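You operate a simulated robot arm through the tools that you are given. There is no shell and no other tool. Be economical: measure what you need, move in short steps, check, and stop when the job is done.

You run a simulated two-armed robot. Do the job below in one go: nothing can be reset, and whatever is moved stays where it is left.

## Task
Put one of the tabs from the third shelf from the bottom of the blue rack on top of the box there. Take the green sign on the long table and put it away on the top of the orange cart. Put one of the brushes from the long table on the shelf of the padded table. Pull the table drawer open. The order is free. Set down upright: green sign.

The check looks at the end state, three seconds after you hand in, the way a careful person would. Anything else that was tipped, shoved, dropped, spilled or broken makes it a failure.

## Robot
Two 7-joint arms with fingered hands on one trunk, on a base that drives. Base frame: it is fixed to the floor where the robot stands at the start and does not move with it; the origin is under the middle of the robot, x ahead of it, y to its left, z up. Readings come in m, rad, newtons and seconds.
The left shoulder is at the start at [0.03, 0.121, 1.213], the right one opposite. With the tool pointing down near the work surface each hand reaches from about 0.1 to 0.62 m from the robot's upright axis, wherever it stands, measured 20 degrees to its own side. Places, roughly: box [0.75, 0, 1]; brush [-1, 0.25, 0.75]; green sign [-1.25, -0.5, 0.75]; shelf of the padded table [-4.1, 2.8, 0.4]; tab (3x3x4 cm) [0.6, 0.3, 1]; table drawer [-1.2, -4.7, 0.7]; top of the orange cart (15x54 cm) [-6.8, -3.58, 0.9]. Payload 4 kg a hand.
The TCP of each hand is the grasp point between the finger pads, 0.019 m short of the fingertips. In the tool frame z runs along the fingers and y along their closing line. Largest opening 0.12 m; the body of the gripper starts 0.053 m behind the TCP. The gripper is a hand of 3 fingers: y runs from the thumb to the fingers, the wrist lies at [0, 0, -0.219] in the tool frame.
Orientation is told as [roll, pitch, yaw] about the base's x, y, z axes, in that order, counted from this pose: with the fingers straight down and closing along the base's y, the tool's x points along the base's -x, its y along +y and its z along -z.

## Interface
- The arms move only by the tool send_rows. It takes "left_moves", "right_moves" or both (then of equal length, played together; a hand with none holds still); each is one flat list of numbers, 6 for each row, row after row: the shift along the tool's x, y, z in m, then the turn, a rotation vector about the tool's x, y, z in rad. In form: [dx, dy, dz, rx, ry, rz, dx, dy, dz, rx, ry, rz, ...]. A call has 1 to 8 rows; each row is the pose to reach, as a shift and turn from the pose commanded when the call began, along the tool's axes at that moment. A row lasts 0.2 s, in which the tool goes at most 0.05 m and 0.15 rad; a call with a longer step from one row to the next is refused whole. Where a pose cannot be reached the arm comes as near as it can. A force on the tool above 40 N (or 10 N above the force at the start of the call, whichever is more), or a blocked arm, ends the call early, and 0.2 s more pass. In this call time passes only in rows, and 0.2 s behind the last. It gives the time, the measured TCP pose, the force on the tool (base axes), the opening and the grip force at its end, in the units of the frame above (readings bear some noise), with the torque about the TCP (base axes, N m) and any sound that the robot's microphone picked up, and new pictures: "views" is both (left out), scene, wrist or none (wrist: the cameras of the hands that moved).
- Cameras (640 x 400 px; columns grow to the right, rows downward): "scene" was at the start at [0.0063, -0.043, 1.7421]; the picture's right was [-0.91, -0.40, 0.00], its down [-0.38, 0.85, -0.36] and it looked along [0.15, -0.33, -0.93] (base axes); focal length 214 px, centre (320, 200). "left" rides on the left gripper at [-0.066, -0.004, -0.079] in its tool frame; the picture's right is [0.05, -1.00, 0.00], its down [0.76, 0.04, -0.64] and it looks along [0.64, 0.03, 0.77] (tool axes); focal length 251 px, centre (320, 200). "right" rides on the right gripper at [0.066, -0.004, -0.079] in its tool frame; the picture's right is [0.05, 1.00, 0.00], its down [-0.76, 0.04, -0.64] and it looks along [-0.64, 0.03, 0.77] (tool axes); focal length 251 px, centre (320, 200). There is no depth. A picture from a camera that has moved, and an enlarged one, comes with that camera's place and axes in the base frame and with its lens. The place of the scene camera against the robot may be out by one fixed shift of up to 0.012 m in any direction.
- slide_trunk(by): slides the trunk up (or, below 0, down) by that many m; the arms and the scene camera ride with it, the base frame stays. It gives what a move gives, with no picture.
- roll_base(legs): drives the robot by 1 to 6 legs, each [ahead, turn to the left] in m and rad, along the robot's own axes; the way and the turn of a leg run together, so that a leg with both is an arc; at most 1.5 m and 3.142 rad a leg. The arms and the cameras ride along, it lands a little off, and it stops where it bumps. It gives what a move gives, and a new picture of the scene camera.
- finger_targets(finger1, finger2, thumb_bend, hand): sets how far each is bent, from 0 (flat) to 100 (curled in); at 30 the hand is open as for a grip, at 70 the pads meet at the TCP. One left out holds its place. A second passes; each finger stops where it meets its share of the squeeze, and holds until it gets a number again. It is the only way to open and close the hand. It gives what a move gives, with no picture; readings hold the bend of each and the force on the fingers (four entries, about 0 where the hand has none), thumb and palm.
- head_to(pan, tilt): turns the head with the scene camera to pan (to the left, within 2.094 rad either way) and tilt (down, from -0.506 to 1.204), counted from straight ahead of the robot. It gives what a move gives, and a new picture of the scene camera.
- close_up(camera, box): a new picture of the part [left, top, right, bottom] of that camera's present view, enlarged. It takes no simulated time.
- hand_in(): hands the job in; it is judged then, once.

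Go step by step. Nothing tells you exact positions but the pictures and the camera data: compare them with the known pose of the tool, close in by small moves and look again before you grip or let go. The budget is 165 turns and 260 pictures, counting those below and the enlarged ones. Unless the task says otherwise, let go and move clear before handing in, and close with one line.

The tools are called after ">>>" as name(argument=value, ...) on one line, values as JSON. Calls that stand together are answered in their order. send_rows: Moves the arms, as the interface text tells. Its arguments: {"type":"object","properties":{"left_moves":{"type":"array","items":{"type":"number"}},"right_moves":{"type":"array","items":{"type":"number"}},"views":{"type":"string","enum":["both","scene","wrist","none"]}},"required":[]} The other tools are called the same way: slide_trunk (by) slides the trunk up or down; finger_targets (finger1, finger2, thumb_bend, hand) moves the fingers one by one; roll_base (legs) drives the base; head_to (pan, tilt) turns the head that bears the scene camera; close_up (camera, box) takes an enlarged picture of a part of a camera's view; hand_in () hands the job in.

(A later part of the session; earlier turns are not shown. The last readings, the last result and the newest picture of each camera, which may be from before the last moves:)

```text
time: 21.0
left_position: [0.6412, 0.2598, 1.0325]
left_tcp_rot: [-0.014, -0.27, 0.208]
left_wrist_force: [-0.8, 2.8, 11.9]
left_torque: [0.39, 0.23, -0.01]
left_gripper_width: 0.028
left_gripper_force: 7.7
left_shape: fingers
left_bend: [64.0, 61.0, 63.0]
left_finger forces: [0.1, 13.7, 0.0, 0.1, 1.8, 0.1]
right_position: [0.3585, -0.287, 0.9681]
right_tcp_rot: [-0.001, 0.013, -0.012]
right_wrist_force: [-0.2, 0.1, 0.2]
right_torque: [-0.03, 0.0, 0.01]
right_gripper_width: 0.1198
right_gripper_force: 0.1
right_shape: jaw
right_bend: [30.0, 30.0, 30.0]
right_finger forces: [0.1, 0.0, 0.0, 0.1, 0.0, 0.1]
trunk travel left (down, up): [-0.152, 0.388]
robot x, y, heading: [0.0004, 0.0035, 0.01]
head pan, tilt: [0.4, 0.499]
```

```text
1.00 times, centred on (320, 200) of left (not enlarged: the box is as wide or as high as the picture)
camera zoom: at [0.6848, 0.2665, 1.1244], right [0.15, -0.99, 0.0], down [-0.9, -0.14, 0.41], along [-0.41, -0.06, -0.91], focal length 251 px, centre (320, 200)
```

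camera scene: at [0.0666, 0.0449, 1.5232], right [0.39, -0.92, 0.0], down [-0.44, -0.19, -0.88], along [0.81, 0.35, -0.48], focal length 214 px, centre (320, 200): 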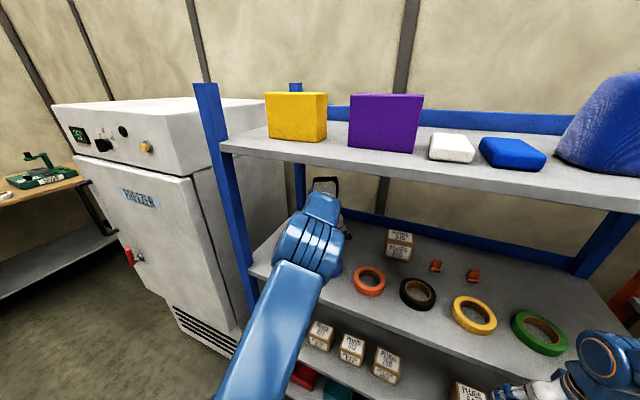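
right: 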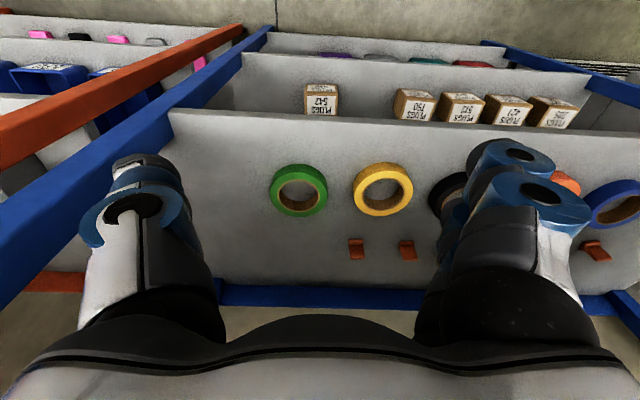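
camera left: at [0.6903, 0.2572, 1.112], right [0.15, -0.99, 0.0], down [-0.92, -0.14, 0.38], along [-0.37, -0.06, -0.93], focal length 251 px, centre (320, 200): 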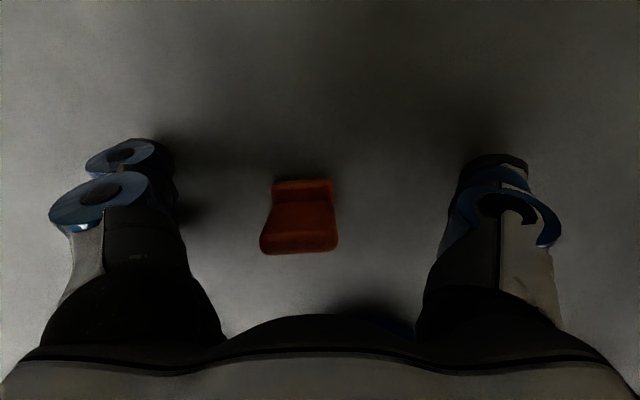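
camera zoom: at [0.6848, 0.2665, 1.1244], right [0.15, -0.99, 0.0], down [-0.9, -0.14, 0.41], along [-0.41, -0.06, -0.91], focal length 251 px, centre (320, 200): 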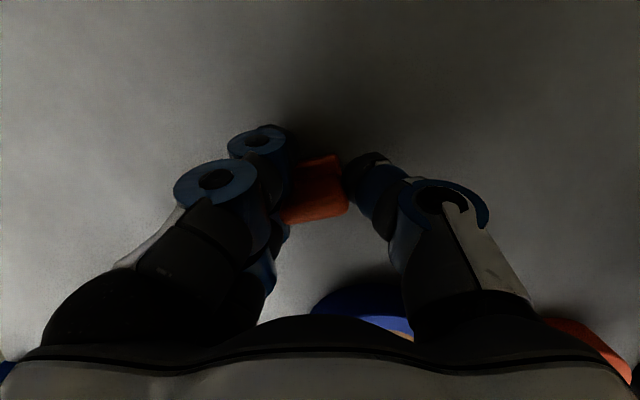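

>>> finger_targets(hand="left", finger1=72, finger2=72, thumb_bend=72)

>>> close_up(camera="left", box=[0, 0, 640, 400])

```text
time: 22.0
left_position: [0.6424, 0.2604, 1.0302]
left_tcp_rot: [-0.017, -0.271, 0.208]
left_wrist_force: [1.1, 3.5, 12.9]
left_torque: [0.51, 0.18, -0.1]
left_gripper_width: 0.0149
left_gripper_force: 16.2
left_shape: fingers
left_bend: [72.0, 61.0, 66.0]
left_finger forces: [0.1, 22.8, 0.0, 0.1, 9.4, 0.0]
right_position: [0.3583, -0.286, 0.9692]
right_tcp_rot: [0.0, 0.012, -0.011]
right_wrist_force: [-0.2, -0.8, 0.4]
right_torque: [-0.02, -0.01, 0.01]
right_gripper_width: 0.12
right_gripper_force: 0.1
right_shape: jaw
right_bend: [30.0, 30.0, 30.0]
right_finger forces: [0.0, 0.0, 0.0, 0.1, 0.1, 0.0]
trunk travel left (down, up): [-0.152, 0.388]
robot x, y, heading: [-0.002, -0.0003, 0.001]
head pan, tilt: [0.4, 0.499]
```

```text
1.00 times, centred on (320, 200) of left (not enlarged: the box is as wide or as high as the picture)
camera zoom: at [0.6849, 0.2664, 1.1243], right [0.15, -0.99, 0.0], down [-0.9, -0.14, 0.41], along [-0.41, -0.06, -0.91], focal length 251 px, centre (320, 200)
```

zoom: 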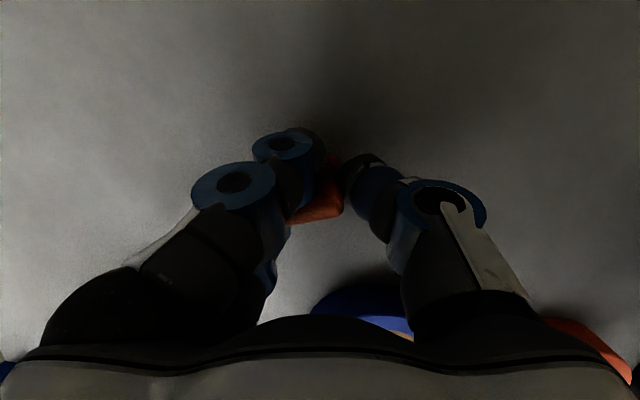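

Finger 2 and thumb hold the tab. I lift 7 cm and check.

>>> send_rows(left_moves=[-0.01, 0, -0.034, 0, 0, 0, -0.02, 0, -0.067, 0, 0, 0])

```text
time: 22.6
left_position: [0.6439, 0.2598, 1.0988]
left_tcp_rot: [-0.016, -0.267, 0.207]
left_wrist_force: [0.6, -0.4, -0.3]
left_torque: [-0.02, 0.02, -0.02]
left_gripper_width: 0.0145
left_gripper_force: 9.3
left_shape: fingers
left_bend: [72.0, 62.0, 67.0]
left_finger forces: [0.1, 9.4, 0.1, 0.0, 9.3, 0.1]
right_position: [0.36, -0.2872, 0.9688]
right_tcp_rot: [-0.001, 0.015, -0.013]
right_wrist_force: [-0.1, 1.3, -1.0]
right_torque: [-0.02, -0.01, 0.0]
right_gripper_width: 0.1198
right_gripper_force: 0.1
right_shape: jaw
right_bend: [30.0, 30.0, 30.0]
right_finger forces: [0.1, 0.0, 0.0, 0.0, 0.0, 0.1]
trunk travel left (down, up): [-0.152, 0.388]
robot x, y, heading: [-0.005, 0.0022, 0.01]
head pan, tilt: [0.4, 0.499]
camera scene: at [0.0662, 0.0446, 1.5232], right [0.39, -0.92, 0.0], down [-0.44, -0.19, -0.88], along [0.81, 0.35, -0.48], focal length 214 px, centre (320, 200)
camera left: at [0.686, 0.2673, 1.1922], right [0.15, -0.99, 0.0], down [-0.9, -0.14, 0.42], along [-0.41, -0.06, -0.91], focal length 251 px, centre (320, 200)
```

scene: 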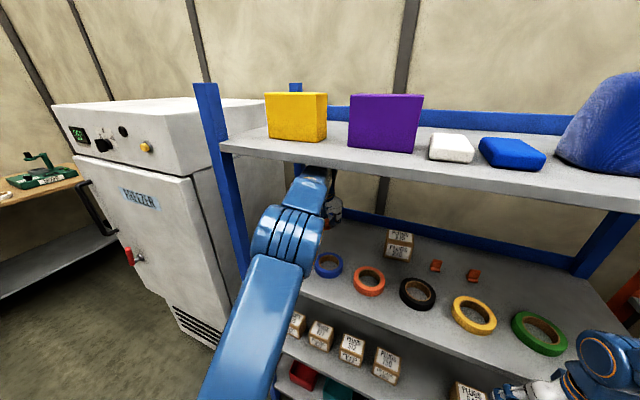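
left: 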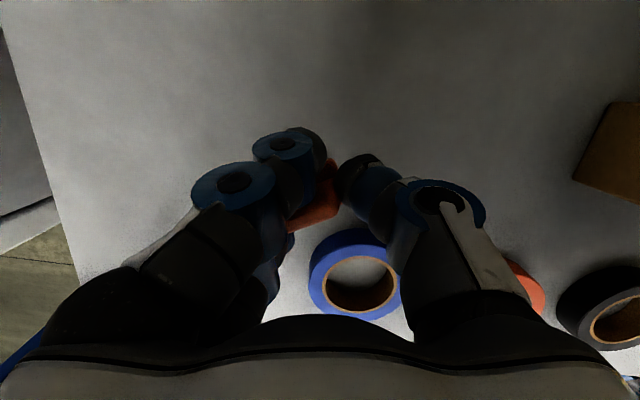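

The tab is held. The box top is at about (0.683, 0.008, 1.07) with the top shelf's underside near 1.37, so I lean the hand forward a little while raising and start moving right.

>>> send_rows(left_moves=[-0.004, 0, -0.015, 0, -0.115, 0, -0.0084, 0, -0.031, 0, -0.23, 0, -0.0084, -0.04, -0.031, 0, -0.23, 0, -0.0084, -0.08, -0.031, 0, -0.23, 0, -0.0084, -0.12, -0.031, 0, -0.23, 0])

```text
time: 23.8
left_position: [0.6647, 0.1602, 1.1276]
left_tcp_rot: [-0.025, -0.486, 0.225]
left_wrist_force: [-0.7, 0.9, -0.3]
left_torque: [0.0, -0.02, 0.01]
left_gripper_width: 0.0139
left_gripper_force: 9.5
left_shape: fingers
left_bend: [72.0, 62.0, 67.0]
left_finger forces: [0.1, 9.7, 0.1, 0.0, 9.6, 0.0]
right_position: [0.358, -0.2782, 0.9717]
right_tcp_rot: [-0.01, 0.013, -0.011]
right_wrist_force: [0.2, -0.3, 0.2]
right_torque: [0.0, 0.04, 0.0]
right_gripper_width: 0.12
right_gripper_force: 0.1
right_shape: jaw
right_bend: [30.0, 30.0, 30.0]
right_finger forces: [0.0, 0.0, 0.0, 0.1, 0.0, 0.0]
trunk travel left (down, up): [-0.152, 0.388]
robot x, y, heading: [-0.0015, 0.0017, 0.012]
head pan, tilt: [0.4, 0.499]
camera scene: at [0.0637, 0.0583, 1.5226], right [0.39, -0.92, 0.01], down [-0.44, -0.2, -0.88], along [0.81, 0.34, -0.48], focal length 214 px, centre (320, 200)
camera left: at [0.6869, 0.1639, 1.2296], right [0.17, -0.99, 0.0], down [-0.96, -0.16, 0.21], along [-0.21, -0.03, -0.98], focal length 251 px, centre (320, 200)
```

scene: 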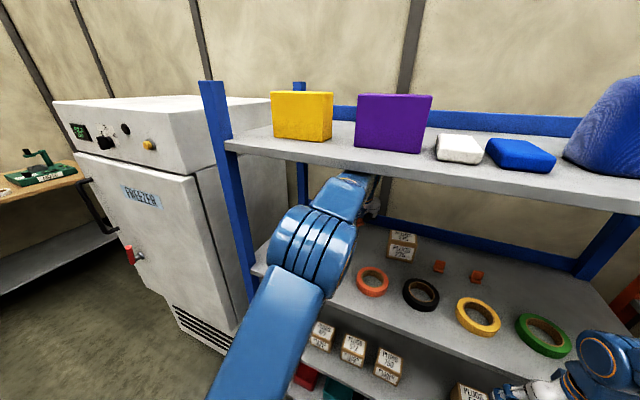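
left: 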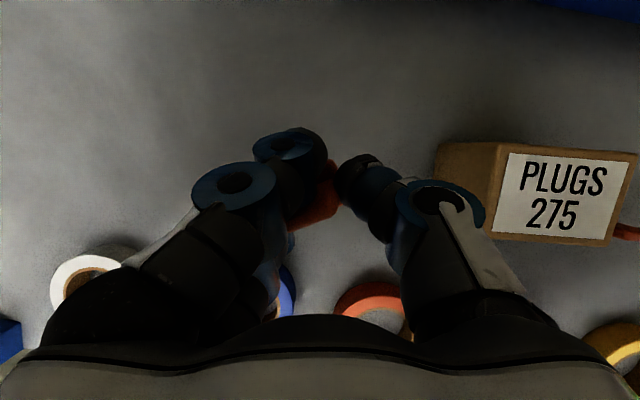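

The robot sways slightly, suggesting the wrist rubs the top shelf's underside. I lean the hand further forward to lower the wrist and check.

>>> send_rows(left_moves=[0.0, 0, 0.0, 0, -0.1, 0, 0.0, 0, 0, 0, -0.2, 0])

```text
time: 24.4
left_position: [0.6674, 0.1444, 1.1393]
left_tcp_rot: [-0.022, -0.704, 0.214]
left_wrist_force: [0.7, 1.5, -1.6]
left_torque: [-0.03, 0.0, 0.01]
left_gripper_width: 0.0142
left_gripper_force: 9.4
left_shape: fingers
left_bend: [72.0, 62.0, 67.0]
left_finger forces: [0.0, 9.8, 0.0, 0.0, 9.6, 0.1]
right_position: [0.3598, -0.2859, 0.9704]
right_tcp_rot: [-0.001, 0.014, -0.01]
right_wrist_force: [-1.2, 0.9, 0.2]
right_torque: [-0.05, -0.05, 0.02]
right_gripper_width: 0.1199
right_gripper_force: 0.1
right_shape: jaw
right_bend: [30.0, 30.0, 30.0]
right_finger forces: [0.1, 0.0, 0.0, 0.1, 0.0, 0.0]
trunk travel left (down, up): [-0.152, 0.388]
robot x, y, heading: [-0.0014, -0.0009, 0.004]
head pan, tilt: [0.4, 0.499]
camera scene: at [0.0647, 0.0457, 1.5241], right [0.39, -0.92, 0.0], down [-0.44, -0.19, -0.88], along [0.81, 0.35, -0.48], focal length 214 px, centre (320, 200)
camera left: at [0.6675, 0.1422, 1.2415], right [0.16, -0.99, -0.02], down [-0.99, -0.16, -0.01], along [0.0, 0.02, -1.0], focal length 251 px, centre (320, 200)
```

scene: 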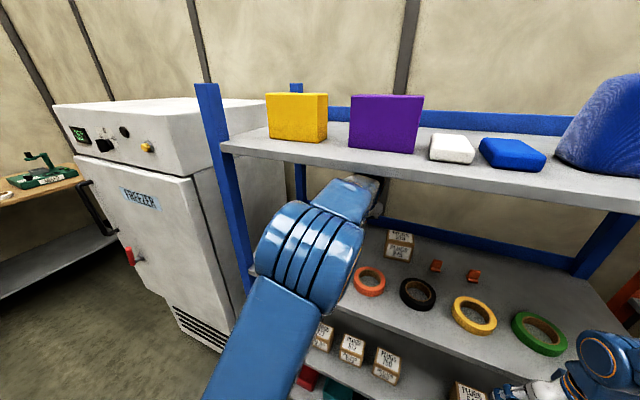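
left: 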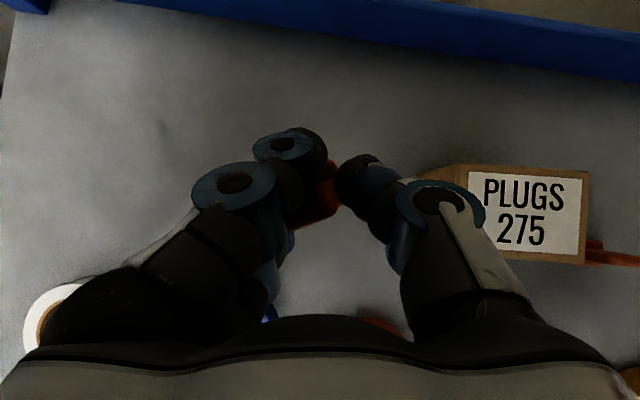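

Contact is gone and nothing on the top shelf moved. I move right to over the box centre at the same height.

>>> send_rows(left_moves=[0.006, -0.033, -0.005, 0, 0, 0, 0.012, -0.066, -0.01, 0, 0, 0, 0.018, -0.099, -0.0155, 0, 0, 0, 0.0244, -0.132, -0.0207, 0, 0, 0])

```text
time: 25.4
left_position: [0.6641, 0.0085, 1.1325]
left_tcp_rot: [-0.017, -0.699, 0.215]
left_wrist_force: [0.3, -0.7, -0.6]
left_torque: [-0.01, 0.02, -0.01]
left_gripper_width: 0.014
left_gripper_force: 9.7
left_shape: fingers
left_bend: [72.0, 62.0, 67.0]
left_finger forces: [0.0, 9.8, 0.0, 0.1, 9.7, 0.0]
right_position: [0.3597, -0.2885, 0.9682]
right_tcp_rot: [-0.002, 0.015, -0.012]
right_wrist_force: [0.8, -0.1, 0.6]
right_torque: [0.02, 0.03, 0.0]
right_gripper_width: 0.1201
right_gripper_force: 0.0
right_shape: jaw
right_bend: [30.0, 30.0, 30.0]
right_finger forces: [0.0, 0.0, 0.1, 0.0, 0.0, 0.1]
trunk travel left (down, up): [-0.152, 0.388]
robot x, y, heading: [0.0003, -0.0033, 0.004]
head pan, tilt: [0.4, 0.499]
camera scene: at [0.0665, 0.0437, 1.5232], right [0.39, -0.92, 0.0], down [-0.44, -0.19, -0.88], along [0.81, 0.35, -0.48], focal length 214 px, centre (320, 200)
camera left: at [0.6643, 0.0061, 1.237], right [0.16, -0.99, -0.02], down [-0.99, -0.16, 0.0], along [0.0, 0.02, -1.0], focal length 251 px, centre (320, 200)
```

scene: 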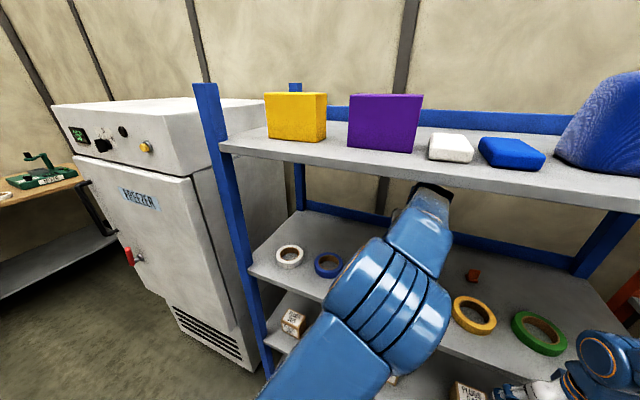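
left: 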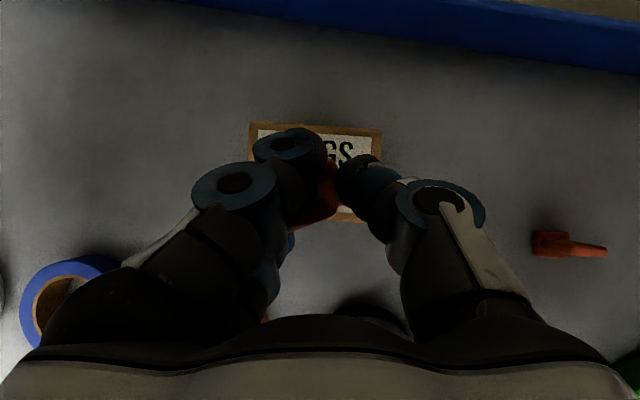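

The hand is over the box, tab centred. I lower about 14 mm until light contact.

>>> send_rows(left_moves=[0.002, 0.001, 0.007, 0, 0, 0, 0.0041, 0.0017, 0.0149, 0, 0, 0], views="wrist")

```text
time: 26.0
left_position: [0.6688, 0.0113, 1.1204]
left_tcp_rot: [-0.019, -0.698, 0.218]
left_wrist_force: [-0.1, 0.4, -0.8]
left_torque: [0.0, -0.01, 0.01]
left_gripper_width: 0.0139
left_gripper_force: 9.5
left_shape: fingers
left_bend: [72.0, 62.0, 67.0]
left_finger forces: [0.0, 9.7, 0.0, 0.0, 9.5, 0.1]
right_position: [0.3589, -0.2864, 0.9688]
right_tcp_rot: [0.001, 0.014, -0.012]
right_wrist_force: [0.4, 0.2, -0.7]
right_torque: [0.02, -0.01, 0.02]
right_gripper_width: 0.1198
right_gripper_force: 0.1
right_shape: jaw
right_bend: [30.0, 30.0, 30.0]
right_finger forces: [0.0, 0.0, 0.1, 0.1, 0.1, 0.0]
trunk travel left (down, up): [-0.152, 0.388]
robot x, y, heading: [-0.0031, 0.0048, 0.0]
head pan, tilt: [0.4, 0.499]
camera left: at [0.6698, 0.0087, 1.2235], right [0.16, -0.99, -0.02], down [-0.99, -0.16, 0.0], along [0.0, 0.02, -1.0], focal length 251 px, centre (320, 200)
```

left: 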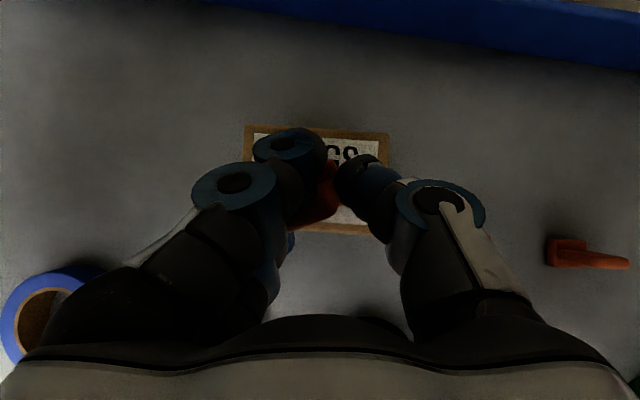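

I straighten the hand somewhat (to about 26°) so the tab is nearly level before setting it down.

>>> send_rows(left_moves=[0, 0, 0, 0, 0.125, 0, -0.001, 0, 0.003, 0, 0.25, 0])

```text
time: 26.6
left_position: [0.6714, 0.0109, 1.1191]
left_tcp_rot: [-0.015, -0.446, 0.21]
left_wrist_force: [-0.4, -0.8, 0.1]
left_torque: [0.03, 0.01, 0.01]
left_gripper_width: 0.0136
left_gripper_force: 9.7
left_shape: fingers
left_bend: [72.0, 62.0, 67.0]
left_finger forces: [0.0, 9.7, 0.0, 0.0, 9.5, 0.0]
right_position: [0.3615, -0.2866, 0.967]
right_tcp_rot: [0.0, 0.015, -0.014]
right_wrist_force: [0.5, -0.5, 0.1]
right_torque: [0.02, 0.04, -0.01]
right_gripper_width: 0.1202
right_gripper_force: 0.0
right_shape: jaw
right_bend: [30.0, 30.0, 30.0]
right_finger forces: [0.1, 0.0, 0.0, 0.0, 0.0, 0.1]
trunk travel left (down, up): [-0.152, 0.388]
robot x, y, heading: [-0.0009, 0.0014, 0.007]
head pan, tilt: [0.4, 0.499]
camera scene: at [0.0671, 0.0448, 1.5232], right [0.39, -0.92, 0.0], down [-0.44, -0.19, -0.88], along [0.81, 0.35, -0.48], focal length 214 px, centre (320, 200)
camera left: at [0.6972, 0.0141, 1.2187], right [0.15, -0.99, -0.01], down [-0.96, -0.15, 0.25], along [-0.25, -0.03, -0.97], focal length 251 px, centre (320, 200)
```

scene: 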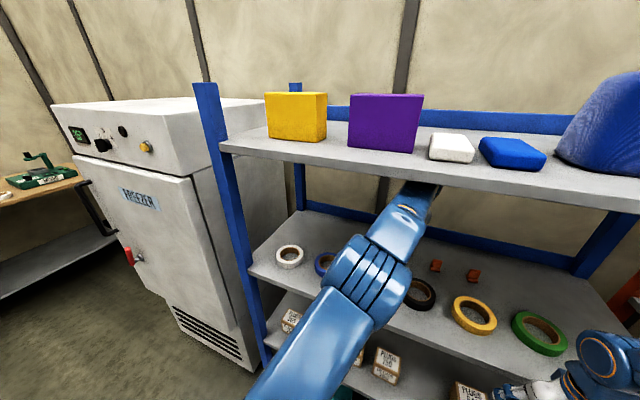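
left: 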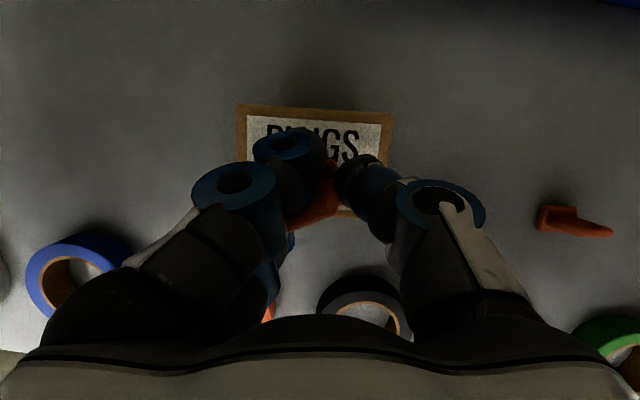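

>>> send_rows(left_moves=[-0.001, 0, 0.0094, 0, 0, 0], views="none")

```text
time: 27.0
left_position: [0.6746, 0.0117, 1.1145]
left_tcp_rot: [-0.018, -0.454, 0.207]
left_wrist_force: [-3.2, -0.6, 14.0]
left_torque: [0.36, 0.36, 0.08]
left_gripper_width: 0.0142
left_gripper_force: 18.6
left_shape: fingers
left_bend: [72.0, 62.0, 67.0]
left_finger forces: [0.1, 26.3, 0.0, 0.0, 11.7, 0.0]
right_position: [0.3588, -0.2867, 0.9678]
right_tcp_rot: [-0.001, 0.013, -0.013]
right_wrist_force: [-0.2, -0.3, 0.2]
right_torque: [0.04, 0.0, 0.02]
right_gripper_width: 0.1201
right_gripper_force: 0.0
right_shape: jaw
right_bend: [30.0, 30.0, 30.0]
right_finger forces: [0.0, 0.0, 0.1, 0.0, 0.0, 0.1]
trunk travel left (down, up): [-0.152, 0.388]
robot x, y, heading: [-0.0007, 0.0023, 0.007]
head pan, tilt: [0.4, 0.499]
```

Light contact with the box. I raise 4 mm and open slightly to release.

>>> send_rows(left_moves=[-0.0017, 0, -0.0036, 0, 0, 0], views="none")

>>> finger_targets(hand="left", finger1=57, finger2=57, thumb_bend=61)

>>> close_up(camera="left", box=[160, 80, 480, 280])

```text
time: 27.4
left_position: [0.675, 0.0112, 1.1143]
left_tcp_rot: [-0.015, -0.449, 0.21]
left_wrist_force: [-0.9, -0.7, 5.1]
left_torque: [0.13, 0.11, 0.0]
left_gripper_width: 0.0139
left_gripper_force: 12.6
left_shape: fingers
left_bend: [72.0, 62.0, 67.0]
left_finger forces: [0.1, 16.0, 0.0, 0.0, 10.7, 0.0]
right_position: [0.3601, -0.2865, 0.9688]
right_tcp_rot: [-0.001, 0.013, -0.012]
right_wrist_force: [-0.3, -0.8, -0.9]
right_torque: [-0.03, -0.02, 0.03]
right_gripper_width: 0.1198
right_gripper_force: 0.0
right_shape: jaw
right_bend: [30.0, 30.0, 30.0]
right_finger forces: [0.0, 0.0, 0.0, 0.1, 0.1, 0.1]
trunk travel left (down, up): [-0.152, 0.388]
robot x, y, heading: [-0.0013, 0.0039, 0.003]
head pan, tilt: [0.4, 0.499]
```

```text
time: 28.4
left_position: [0.6763, 0.011, 1.1165]
left_tcp_rot: [-0.015, -0.449, 0.211]
left_wrist_force: [0.4, -0.2, 0.7]
left_torque: [0.0, 0.05, -0.02]
left_gripper_width: 0.0425
left_gripper_force: 0.1
left_shape: fingers
left_bend: [56.0, 56.0, 61.0]
left_finger forces: [0.0, 0.0, 0.1, 0.0, 0.0, 0.1]
right_position: [0.3601, -0.2871, 0.9689]
right_tcp_rot: [0.0, 0.014, -0.01]
right_wrist_force: [-0.1, 0.2, 0.1]
right_torque: [-0.01, -0.02, 0.01]
right_gripper_width: 0.1196
right_gripper_force: 0.1
right_shape: jaw
right_bend: [30.0, 30.0, 30.0]
right_finger forces: [0.0, 0.0, 0.0, 0.1, 0.0, 0.0]
trunk travel left (down, up): [-0.152, 0.388]
robot x, y, heading: [0.0008, 0.001, 0.01]
head pan, tilt: [0.4, 0.499]
```

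```text
2.00 times, centred on (320, 180) of left
camera zoom: at [0.7011, 0.0146, 1.2151], right [0.15, -0.99, -0.01], down [-0.96, -0.15, 0.25], along [-0.25, -0.03, -0.97], focal length 503 px, centre (320, 240)
```

zoom: 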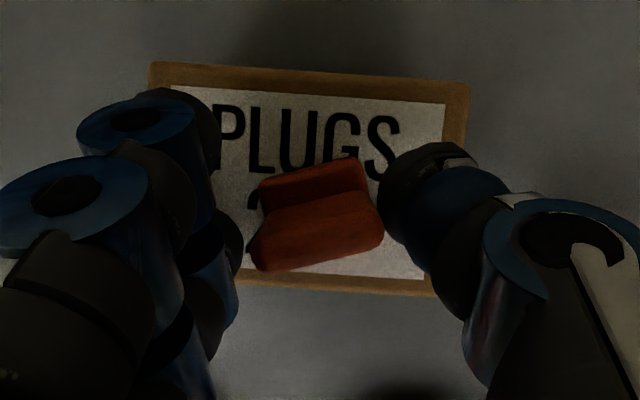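

The tab sits on the box. I lift a few mm, open wider and back straight out.

>>> send_rows(left_moves=[-0.0022, 0, -0.0045, 0, 0, 0], views="none")

>>> finger_targets(hand="left", finger1=45, finger2=45, thumb_bend=47)

>>> close_up(camera="left", box=[160, 80, 480, 280])

```text
time: 28.8
left_position: [0.6768, 0.0115, 1.1206]
left_tcp_rot: [-0.015, -0.448, 0.211]
left_wrist_force: [0.1, 0.2, -0.7]
left_torque: [0.0, 0.01, 0.01]
left_gripper_width: 0.0428
left_gripper_force: 0.0
left_shape: fingers
left_bend: [56.0, 56.0, 61.0]
left_finger forces: [0.1, 0.0, 0.1, 0.1, 0.1, 0.0]
right_position: [0.3606, -0.2872, 0.9679]
right_tcp_rot: [0.001, 0.013, -0.011]
right_wrist_force: [0.0, -0.1, -0.5]
right_torque: [-0.02, -0.02, 0.01]
right_gripper_width: 0.1199
right_gripper_force: 0.0
right_shape: jaw
right_bend: [30.0, 30.0, 30.0]
right_finger forces: [0.0, 0.0, 0.2, 0.1, 0.0, 0.0]
trunk travel left (down, up): [-0.152, 0.388]
robot x, y, heading: [0.0002, -0.0013, 0.001]
head pan, tilt: [0.4, 0.499]
```

```text
time: 29.8
left_position: [0.6757, 0.0128, 1.1215]
left_tcp_rot: [-0.015, -0.449, 0.211]
left_wrist_force: [-0.2, 0.0, -0.5]
left_torque: [0.02, 0.0, 0.0]
left_gripper_width: 0.0803
left_gripper_force: 0.1
left_shape: fingers
left_bend: [45.0, 45.0, 47.0]
left_finger forces: [0.0, 0.0, 0.0, 0.1, 0.1, 0.0]
right_position: [0.3596, -0.2865, 0.9685]
right_tcp_rot: [-0.001, 0.012, -0.011]
right_wrist_force: [-0.7, 0.6, 0.2]
right_torque: [-0.01, 0.04, 0.01]
right_gripper_width: 0.1199
right_gripper_force: 0.1
right_shape: jaw
right_bend: [30.0, 30.0, 30.0]
right_finger forces: [0.0, 0.0, 0.0, 0.0, 0.0, 0.1]
trunk travel left (down, up): [-0.152, 0.388]
robot x, y, heading: [0.0003, 0.0039, 0.007]
head pan, tilt: [0.4, 0.499]
```

```text
2.00 times, centred on (320, 180) of left
camera zoom: at [0.7013, 0.0155, 1.2203], right [0.15, -0.99, -0.01], down [-0.96, -0.15, 0.25], along [-0.25, -0.03, -0.97], focal length 503 px, centre (320, 240)
```

zoom: 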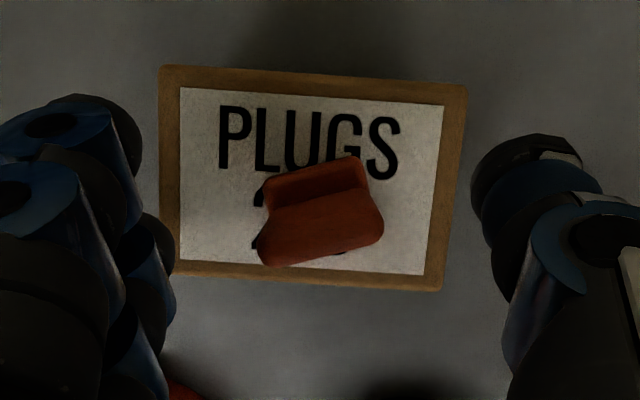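

Tab is standing on the box. I withdraw the hand straight back out of the rack.

>>> send_rows(left_moves=[0.035, 0.008, -0.017, 0, 0, 0, 0.07, 0.0165, -0.0335, 0, 0, 0, 0.106, 0.025, -0.0506, 0, 0, 0, 0.142, 0.034, -0.068, 0, 0, 0, 0.178, 0.042, -0.085, 0, 0, 0, 0.214, 0.051, -0.102, 0, 0, 0])

```text
time: 31.2
left_position: [0.4333, 0.0159, 1.1183]
left_tcp_rot: [-0.018, -0.45, 0.208]
left_wrist_force: [0.1, 0.2, 0.7]
left_torque: [0.0, -0.03, -0.01]
left_gripper_width: 0.0805
left_gripper_force: 0.1
left_shape: fingers
left_bend: [45.0, 45.0, 47.0]
left_finger forces: [0.0, 0.0, 0.0, 0.1, 0.0, 0.0]
right_position: [0.3586, -0.2868, 0.9689]
right_tcp_rot: [0.0, 0.01, -0.012]
right_wrist_force: [-0.4, 0.5, -0.4]
right_torque: [-0.04, 0.01, -0.01]
right_gripper_width: 0.1197
right_gripper_force: 0.1
right_shape: jaw
right_bend: [30.0, 30.0, 30.0]
right_finger forces: [0.0, 0.0, 0.1, 0.0, 0.0, 0.1]
trunk travel left (down, up): [-0.152, 0.388]
robot x, y, heading: [-0.0044, 0.0006, 0.005]
head pan, tilt: [0.4, 0.499]
camera scene: at [0.0645, 0.0449, 1.5233], right [0.39, -0.92, 0.0], down [-0.44, -0.19, -0.88], along [0.81, 0.35, -0.48], focal length 214 px, centre (320, 200)
camera left: at [0.4584, 0.0194, 1.2193], right [0.15, -0.99, -0.01], down [-0.96, -0.15, 0.25], along [-0.24, -0.03, -0.97], focal length 251 px, centre (320, 200)
```

scene: 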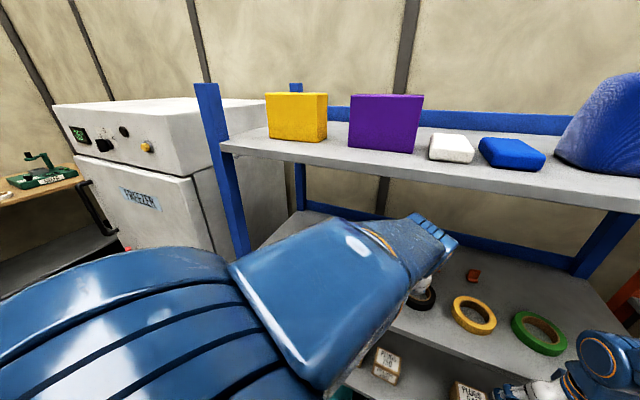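
left: 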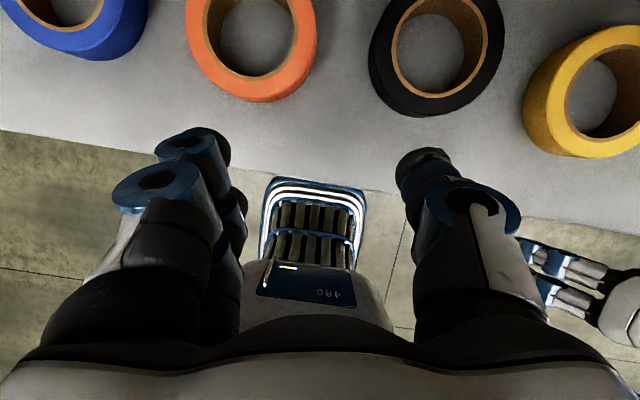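

Clear of the rack with everything standing. I back off 0.25 m and look around toward the long table.

>>> roll_base(legs=[[-0.25, 0]])

```text
time: 33.0
left_position: [0.1836, 0.0153, 1.1208]
left_tcp_rot: [-0.015, -0.452, 0.213]
left_wrist_force: [-0.2, -0.7, -0.7]
left_torque: [0.01, -0.01, 0.0]
left_gripper_width: 0.0806
left_gripper_force: 0.1
left_shape: fingers
left_bend: [45.0, 45.0, 47.0]
left_finger forces: [0.1, 0.0, 0.0, 0.0, 0.0, 0.0]
right_position: [0.1097, -0.2884, 0.9692]
right_tcp_rot: [0.0, 0.011, -0.009]
right_wrist_force: [-0.6, 0.0, 0.7]
right_torque: [-0.02, -0.01, 0.01]
right_gripper_width: 0.12
right_gripper_force: 0.1
right_shape: jaw
right_bend: [30.0, 30.0, 30.0]
right_finger forces: [0.1, 0.0, 0.1, 0.0, 0.1, 0.0]
trunk travel left (down, up): [-0.152, 0.388]
robot x, y, heading: [-0.2505, -0.001, 0.008]
head pan, tilt: [0.4, 0.499]
camera scene: at [-0.1846, 0.0432, 1.5233], right [0.4, -0.92, 0.0], down [-0.44, -0.19, -0.88], along [0.81, 0.35, -0.48], focal length 214 px, centre (320, 200)
```

scene: 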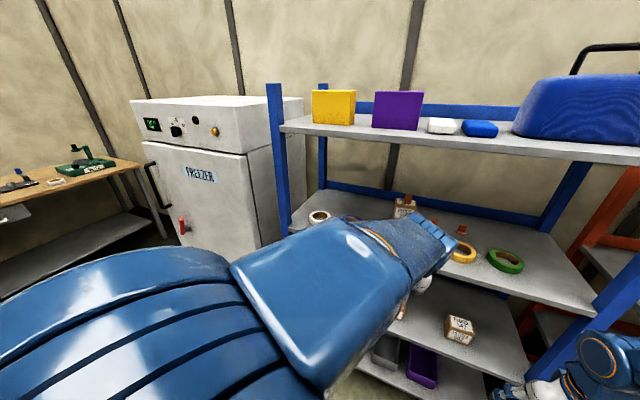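

The tab is visible standing on the box. I raise the trunk back up and look to the rear-right side.

>>> slide_trunk(by=0.27)

>>> head_to(pan=-2.09, tilt=0.5)

>>> head_to(pan=2.09, tilt=0.4)

```text
time: 35.8
left_position: [0.1856, 0.0147, 1.3889]
left_tcp_rot: [-0.015, -0.448, 0.212]
left_wrist_force: [-0.8, 0.8, -0.1]
left_torque: [-0.01, 0.0, 0.0]
left_gripper_width: 0.0805
left_gripper_force: 0.0
left_shape: fingers
left_bend: [45.0, 45.0, 47.0]
left_finger forces: [0.0, 0.1, 0.0, 0.0, 0.0, 0.0]
right_position: [0.1121, -0.2869, 1.2391]
right_tcp_rot: [0.0, 0.015, -0.009]
right_wrist_force: [0.3, 0.1, 0.5]
right_torque: [0.0, -0.02, -0.02]
right_gripper_width: 0.1198
right_gripper_force: 0.1
right_shape: jaw
right_bend: [30.0, 30.0, 30.0]
right_finger forces: [0.0, 0.0, 0.1, 0.0, 0.1, 0.0]
trunk travel left (down, up): [-0.422, 0.118]
robot x, y, heading: [-0.2496, 0.003, 0.012]
head pan, tilt: [0.4, 0.499]
```

```text
time: 38.0
left_position: [0.1866, 0.0147, 1.3894]
left_tcp_rot: [-0.015, -0.449, 0.212]
left_wrist_force: [0.7, 0.1, -0.7]
left_torque: [0.03, -0.01, -0.01]
left_gripper_width: 0.0802
left_gripper_force: 0.1
left_shape: fingers
left_bend: [45.0, 45.0, 47.0]
left_finger forces: [0.0, 0.1, 0.0, 0.0, 0.0, 0.1]
right_position: [0.1132, -0.2882, 1.2386]
right_tcp_rot: [0.0, 0.014, -0.009]
right_wrist_force: [0.1, 0.4, -0.2]
right_torque: [0.02, 0.02, 0.01]
right_gripper_width: 0.1199
right_gripper_force: 0.1
right_shape: jaw
right_bend: [30.0, 30.0, 30.0]
right_finger forces: [0.0, 0.1, 0.0, 0.0, 0.0, 0.1]
trunk travel left (down, up): [-0.422, 0.118]
robot x, y, heading: [-0.2508, 0.0022, 0.009]
head pan, tilt: [-2.089, 0.499]
camera scene: at [-0.3106, -0.0724, 1.7933], right [-0.87, 0.49, 0.0], down [0.23, 0.42, -0.88], along [-0.43, -0.77, -0.48], focal length 214 px, centre (320, 200)
```

scene: 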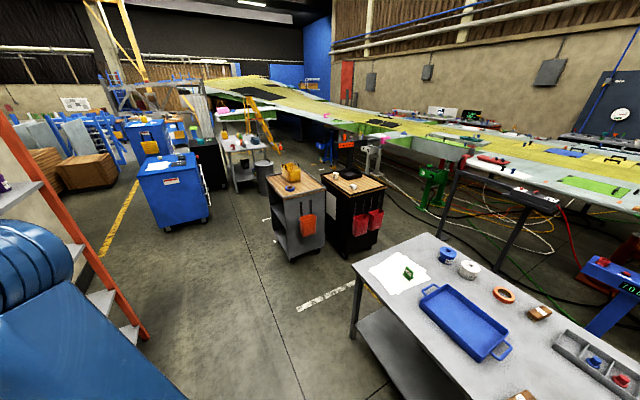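

```text
time: 41.4
left_position: [0.1863, 0.0148, 1.3889]
left_tcp_rot: [-0.015, -0.448, 0.213]
left_wrist_force: [-0.2, 0.1, 0.8]
left_torque: [-0.03, -0.01, 0.0]
left_gripper_width: 0.0808
left_gripper_force: 0.1
left_shape: fingers
left_bend: [45.0, 45.0, 47.0]
left_finger forces: [0.0, 0.0, 0.0, 0.1, 0.0, 0.0]
right_position: [0.1116, -0.2884, 1.2384]
right_tcp_rot: [0.001, 0.015, -0.008]
right_wrist_force: [0.0, 0.5, -0.4]
right_torque: [0.01, 0.0, 0.01]
right_gripper_width: 0.1197
right_gripper_force: 0.1
right_shape: jaw
right_bend: [30.0, 30.0, 30.0]
right_finger forces: [0.0, 0.0, 0.1, 0.0, 0.0, 0.1]
trunk travel left (down, up): [-0.422, 0.118]
robot x, y, heading: [-0.257, -0.0013, 0.01]
head pan, tilt: [2.089, 0.4]
camera scene: at [-0.3127, 0.0872, 1.8024], right [0.86, 0.5, 0.0], down [0.2, -0.34, -0.92], along [-0.46, 0.8, -0.39], focal length 214 px, centre (320, 200)
```

scene: 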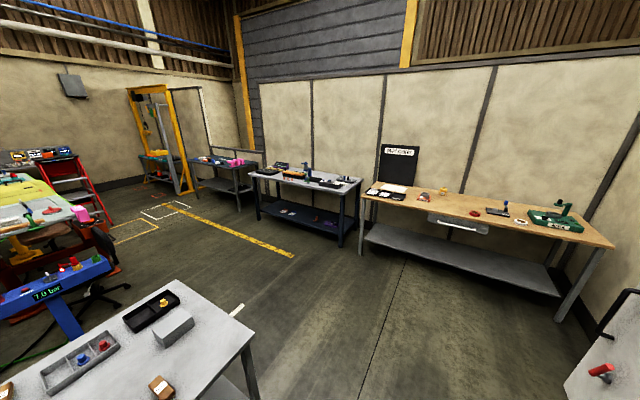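

The long table spans x −0.94…−1.64, y −0.75…0.55; the sign stands on white paper near its right end. I turn round to face the table.

>>> roll_base(legs=[[0, 3.13]])

>>> head_to(pan=0.0, tilt=0.75)

```text
time: 44.6
left_position: [0.023, 0.3386, 1.3882]
left_tcp_rot: [-0.019, -0.447, 1.085]
left_wrist_force: [-0.4, 0.1, 0.2]
left_torque: [-0.03, -0.02, 0.0]
left_gripper_width: 0.0806
left_gripper_force: 0.1
left_shape: fingers
left_bend: [45.0, 45.0, 47.0]
left_finger forces: [0.0, 0.0, 0.1, 0.0, 0.1, 0.0]
right_position: [0.207, 0.0885, 1.2389]
right_tcp_rot: [0.0, 0.015, 0.863]
right_wrist_force: [0.5, 0.6, -0.6]
right_torque: [-0.05, 0.0, 0.01]
right_gripper_width: 0.1198
right_gripper_force: 0.1
right_shape: jaw
right_bend: [30.0, 30.0, 30.0]
right_finger forces: [0.0, 0.0, 0.1, 0.1, 0.1, 0.1]
trunk travel left (down, up): [-0.422, 0.118]
robot x, y, heading: [-0.215, -0.0318, 0.894]
head pan, tilt: [2.089, 0.4]
stopped in leg 1: the robot was blocked; the commanded pose is now the measured one
camera scene: at [-0.3146, -0.0266, 1.8025], right [0.16, 0.99, 0.0], down [0.38, -0.06, -0.92], along [-0.91, 0.15, -0.39], focal length 214 px, centre (320, 200)
```

scene: 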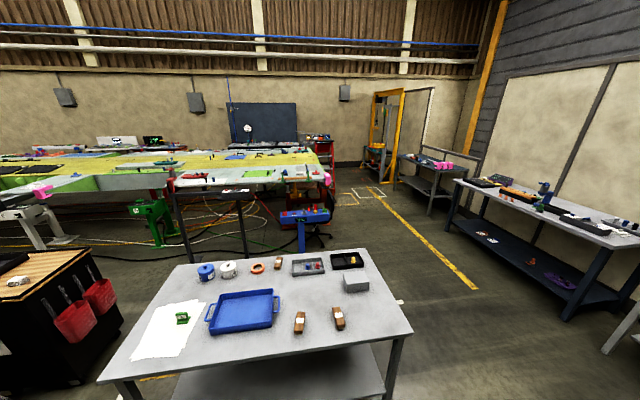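

```text
time: 46.6
left_position: [0.0224, 0.3391, 1.3895]
left_tcp_rot: [-0.017, -0.45, 1.083]
left_wrist_force: [-0.7, -0.2, 0.6]
left_torque: [-0.04, 0.01, 0.01]
left_gripper_width: 0.0807
left_gripper_force: 0.1
left_shape: fingers
left_bend: [45.0, 45.0, 47.0]
left_finger forces: [0.1, 0.0, 0.0, 0.0, 0.1, 0.0]
right_position: [0.2063, 0.0868, 1.2396]
right_tcp_rot: [0.0, 0.014, 0.862]
right_wrist_force: [0.2, -0.2, -0.3]
right_torque: [-0.03, 0.02, -0.01]
right_gripper_width: 0.12
right_gripper_force: 0.1
right_shape: jaw
right_bend: [30.0, 30.0, 30.0]
right_finger forces: [0.0, 0.1, 0.0, 0.0, 0.0, 0.1]
trunk travel left (down, up): [-0.422, 0.118]
robot x, y, heading: [-0.2148, -0.034, 0.889]
head pan, tilt: [0.0, 0.75]
camera scene: at [-0.1721, 0.0221, 1.7713], right [0.78, -0.63, 0.0], down [-0.43, -0.53, -0.73], along [0.46, 0.57, -0.68], focal length 214 px, centre (320, 200)
```

scene: 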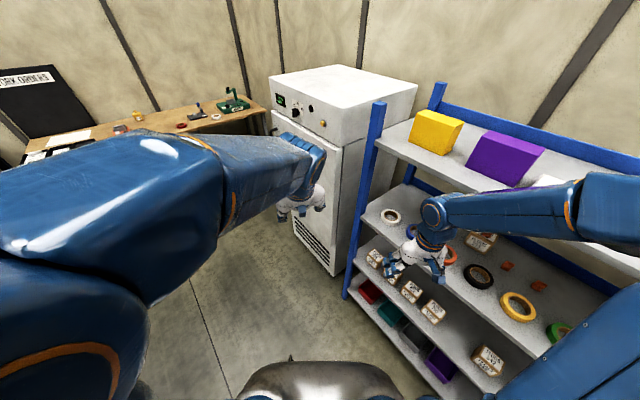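

The turn was blocked by something. I look to both sides before moving further.

>>> head_to(pan=-1.2, tilt=0.9)

>>> head_to(pan=1.4, tilt=0.9)

```text
time: 48.0
left_position: [0.0223, 0.3376, 1.3897]
left_tcp_rot: [-0.018, -0.45, 1.085]
left_wrist_force: [0.0, 0.7, -0.7]
left_torque: [-0.02, 0.01, -0.01]
left_gripper_width: 0.0808
left_gripper_force: 0.0
left_shape: fingers
left_bend: [45.0, 45.0, 47.0]
left_finger forces: [0.0, 0.0, 0.0, 0.0, 0.1, 0.0]
right_position: [0.2061, 0.0878, 1.2395]
right_tcp_rot: [0.0, 0.014, 0.862]
right_wrist_force: [0.4, -0.3, -0.6]
right_torque: [0.02, -0.01, -0.01]
right_gripper_width: 0.1201
right_gripper_force: 0.0
right_shape: jaw
right_bend: [30.0, 30.0, 30.0]
right_finger forces: [0.0, 0.0, 0.0, 0.0, 0.1, 0.1]
trunk travel left (down, up): [-0.422, 0.118]
robot x, y, heading: [-0.215, -0.037, 0.891]
head pan, tilt: [-1.201, 0.901]
camera scene: at [-0.1523, -0.0651, 1.7594], right [-0.3, -0.95, 0.0], down [-0.75, 0.24, -0.62], along [0.59, -0.19, -0.78], focal length 214 px, centre (320, 200)
```

scene: 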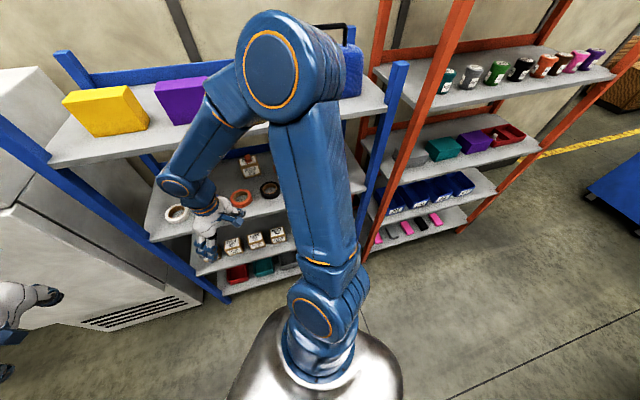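

```text
time: 50.3
left_position: [0.0233, 0.3385, 1.3888]
left_tcp_rot: [-0.019, -0.451, 1.084]
left_wrist_force: [0.5, -0.3, -0.1]
left_torque: [0.01, 0.0, -0.01]
left_gripper_width: 0.0806
left_gripper_force: 0.1
left_shape: fingers
left_bend: [45.0, 45.0, 47.0]
left_finger forces: [0.1, 0.0, 0.1, 0.1, 0.1, 0.0]
right_position: [0.2073, 0.0876, 1.239]
right_tcp_rot: [0.0, 0.013, 0.862]
right_wrist_force: [-0.1, 1.1, 0.4]
right_torque: [0.0, 0.01, 0.0]
right_gripper_width: 0.1201
right_gripper_force: 0.0
right_shape: jaw
right_bend: [30.0, 30.0, 30.0]
right_finger forces: [0.0, 0.1, 0.0, 0.0, 0.1, 0.1]
trunk travel left (down, up): [-0.422, 0.118]
robot x, y, heading: [-0.2141, -0.0324, 0.89]
head pan, tilt: [1.4, 0.901]
camera scene: at [-0.274, 0.0145, 1.7594], right [0.75, 0.66, 0.0], down [0.52, -0.59, -0.62], along [-0.41, 0.47, -0.78], focal length 214 px, centre (320, 200)
```

scene: 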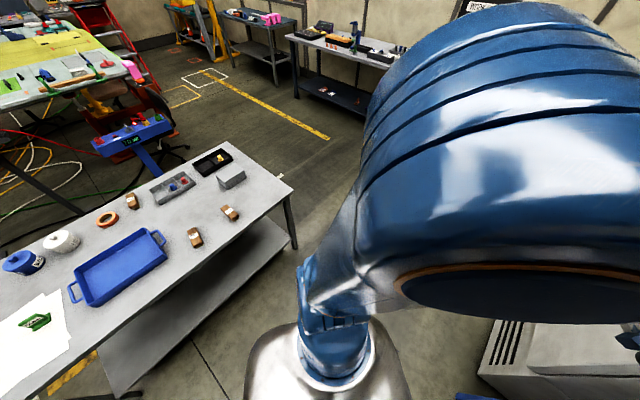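

The raised right elbow seems to have met something on the rack's top shelf. I turn back the way I came and inspect.

>>> roll_base(legs=[[0, -0.88]])

>>> head_to(pan=-0.1, tilt=0.5)

```text
time: 52.8
left_position: [0.2214, 0.0482, 1.3893]
left_tcp_rot: [-0.019, -0.45, 0.257]
left_wrist_force: [-0.5, 0.4, -0.2]
left_torque: [-0.02, -0.01, -0.01]
left_gripper_width: 0.0807
left_gripper_force: 0.0
left_shape: fingers
left_bend: [45.0, 45.0, 47.0]
left_finger forces: [0.0, 0.0, 0.0, 0.1, 0.0, 0.1]
right_position: [0.1617, -0.2578, 1.2388]
right_tcp_rot: [0.0, 0.014, 0.029]
right_wrist_force: [0.1, 0.2, -0.5]
right_torque: [-0.03, -0.02, 0.0]
right_gripper_width: 0.1202
right_gripper_force: 0.0
right_shape: jaw
right_bend: [30.0, 30.0, 30.0]
right_finger forces: [0.0, 0.0, 0.1, 0.0, 0.0, 0.1]
trunk travel left (down, up): [-0.422, 0.118]
robot x, y, heading: [-0.2192, 0.0125, 0.053]
head pan, tilt: [1.4, 0.901]
stopped in leg 1: the robot was blocked; the commanded pose is now the measured one
camera scene: at [-0.2253, 0.0965, 1.7593], right [0.99, -0.12, 0.0], down [-0.09, -0.78, -0.62], along [0.08, 0.62, -0.78], focal length 214 px, centre (320, 200)
```

scene: 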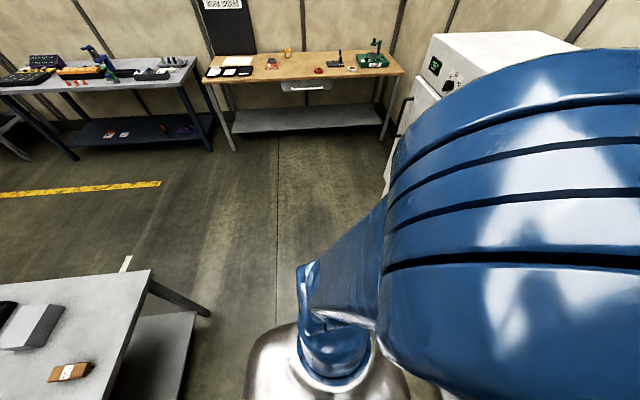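

```text
time: 54.4
left_position: [0.2233, 0.0462, 1.3889]
left_tcp_rot: [-0.018, -0.447, 0.254]
left_wrist_force: [0.3, 0.0, 0.1]
left_torque: [0.0, 0.0, 0.0]
left_gripper_width: 0.0808
left_gripper_force: 0.0
left_shape: fingers
left_bend: [45.0, 45.0, 47.0]
left_finger forces: [0.0, 0.0, 0.0, 0.0, 0.0, 0.0]
right_position: [0.1628, -0.2588, 1.2379]
right_tcp_rot: [-0.001, 0.014, 0.031]
right_wrist_force: [0.0, 0.4, 0.3]
right_torque: [0.0, 0.01, 0.05]
right_gripper_width: 0.1198
right_gripper_force: 0.0
right_shape: jaw
right_bend: [30.0, 30.0, 30.0]
right_finger forces: [0.0, 0.1, 0.1, 0.0, 0.1, 0.0]
trunk travel left (down, up): [-0.422, 0.118]
robot x, y, heading: [-0.2162, 0.0105, 0.055]
head pan, tilt: [-0.099, 0.499]
camera scene: at [-0.1417, 0.0161, 1.7932], right [-0.05, -1.0, 0.0], down [-0.48, 0.02, -0.88], along [0.88, -0.04, -0.48], focal length 214 px, centre (320, 200)
```

scene: 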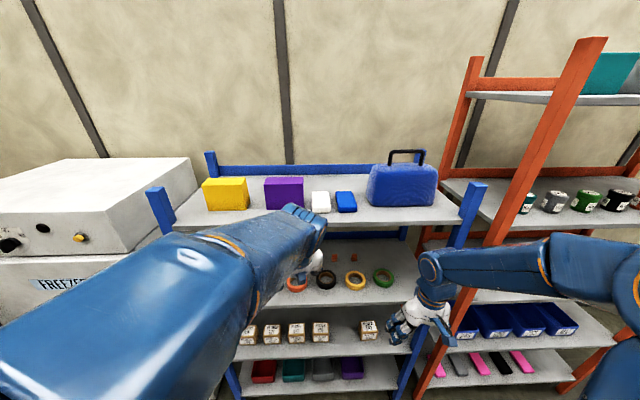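

Items on the racks look undisturbed. I back away 0.27 m to get room and then turn.

>>> roll_base(legs=[[-0.27, 0]])

```text
time: 56.2
left_position: [-0.0381, 0.0333, 1.3889]
left_tcp_rot: [-0.017, -0.449, 0.252]
left_wrist_force: [-0.1, 0.3, -0.4]
left_torque: [0.0, -0.03, 0.04]
left_gripper_width: 0.0807
left_gripper_force: 0.0
left_shape: fingers
left_bend: [45.0, 45.0, 47.0]
left_finger forces: [0.1, 0.1, 0.1, 0.0, 0.0, 0.0]
right_position: [-0.1002, -0.2737, 1.2384]
right_tcp_rot: [-0.001, 0.015, 0.028]
right_wrist_force: [-0.1, -1.0, 1.3]
right_torque: [0.04, -0.01, -0.04]
right_gripper_width: 0.1199
right_gripper_force: 0.0
right_shape: jaw
right_bend: [30.0, 30.0, 30.0]
right_finger forces: [0.0, 0.0, 0.0, 0.0, 0.1, 0.0]
trunk travel left (down, up): [-0.422, 0.118]
robot x, y, heading: [-0.4769, -0.003, 0.045]
head pan, tilt: [-0.099, 0.499]
camera scene: at [-0.4033, 0.0026, 1.7932], right [-0.05, -1.0, 0.0], down [-0.48, 0.03, -0.88], along [0.88, -0.05, -0.48], focal length 214 px, centre (320, 200)
```

scene: 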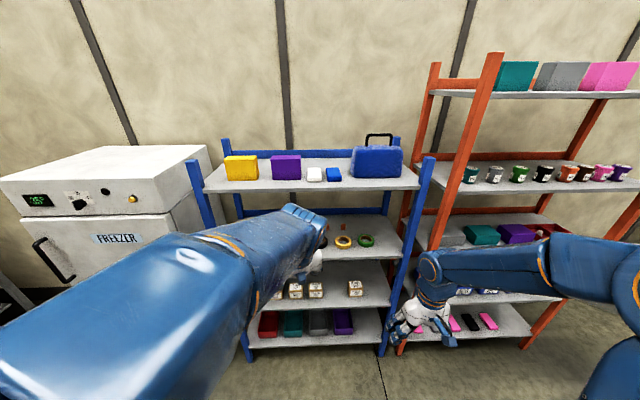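

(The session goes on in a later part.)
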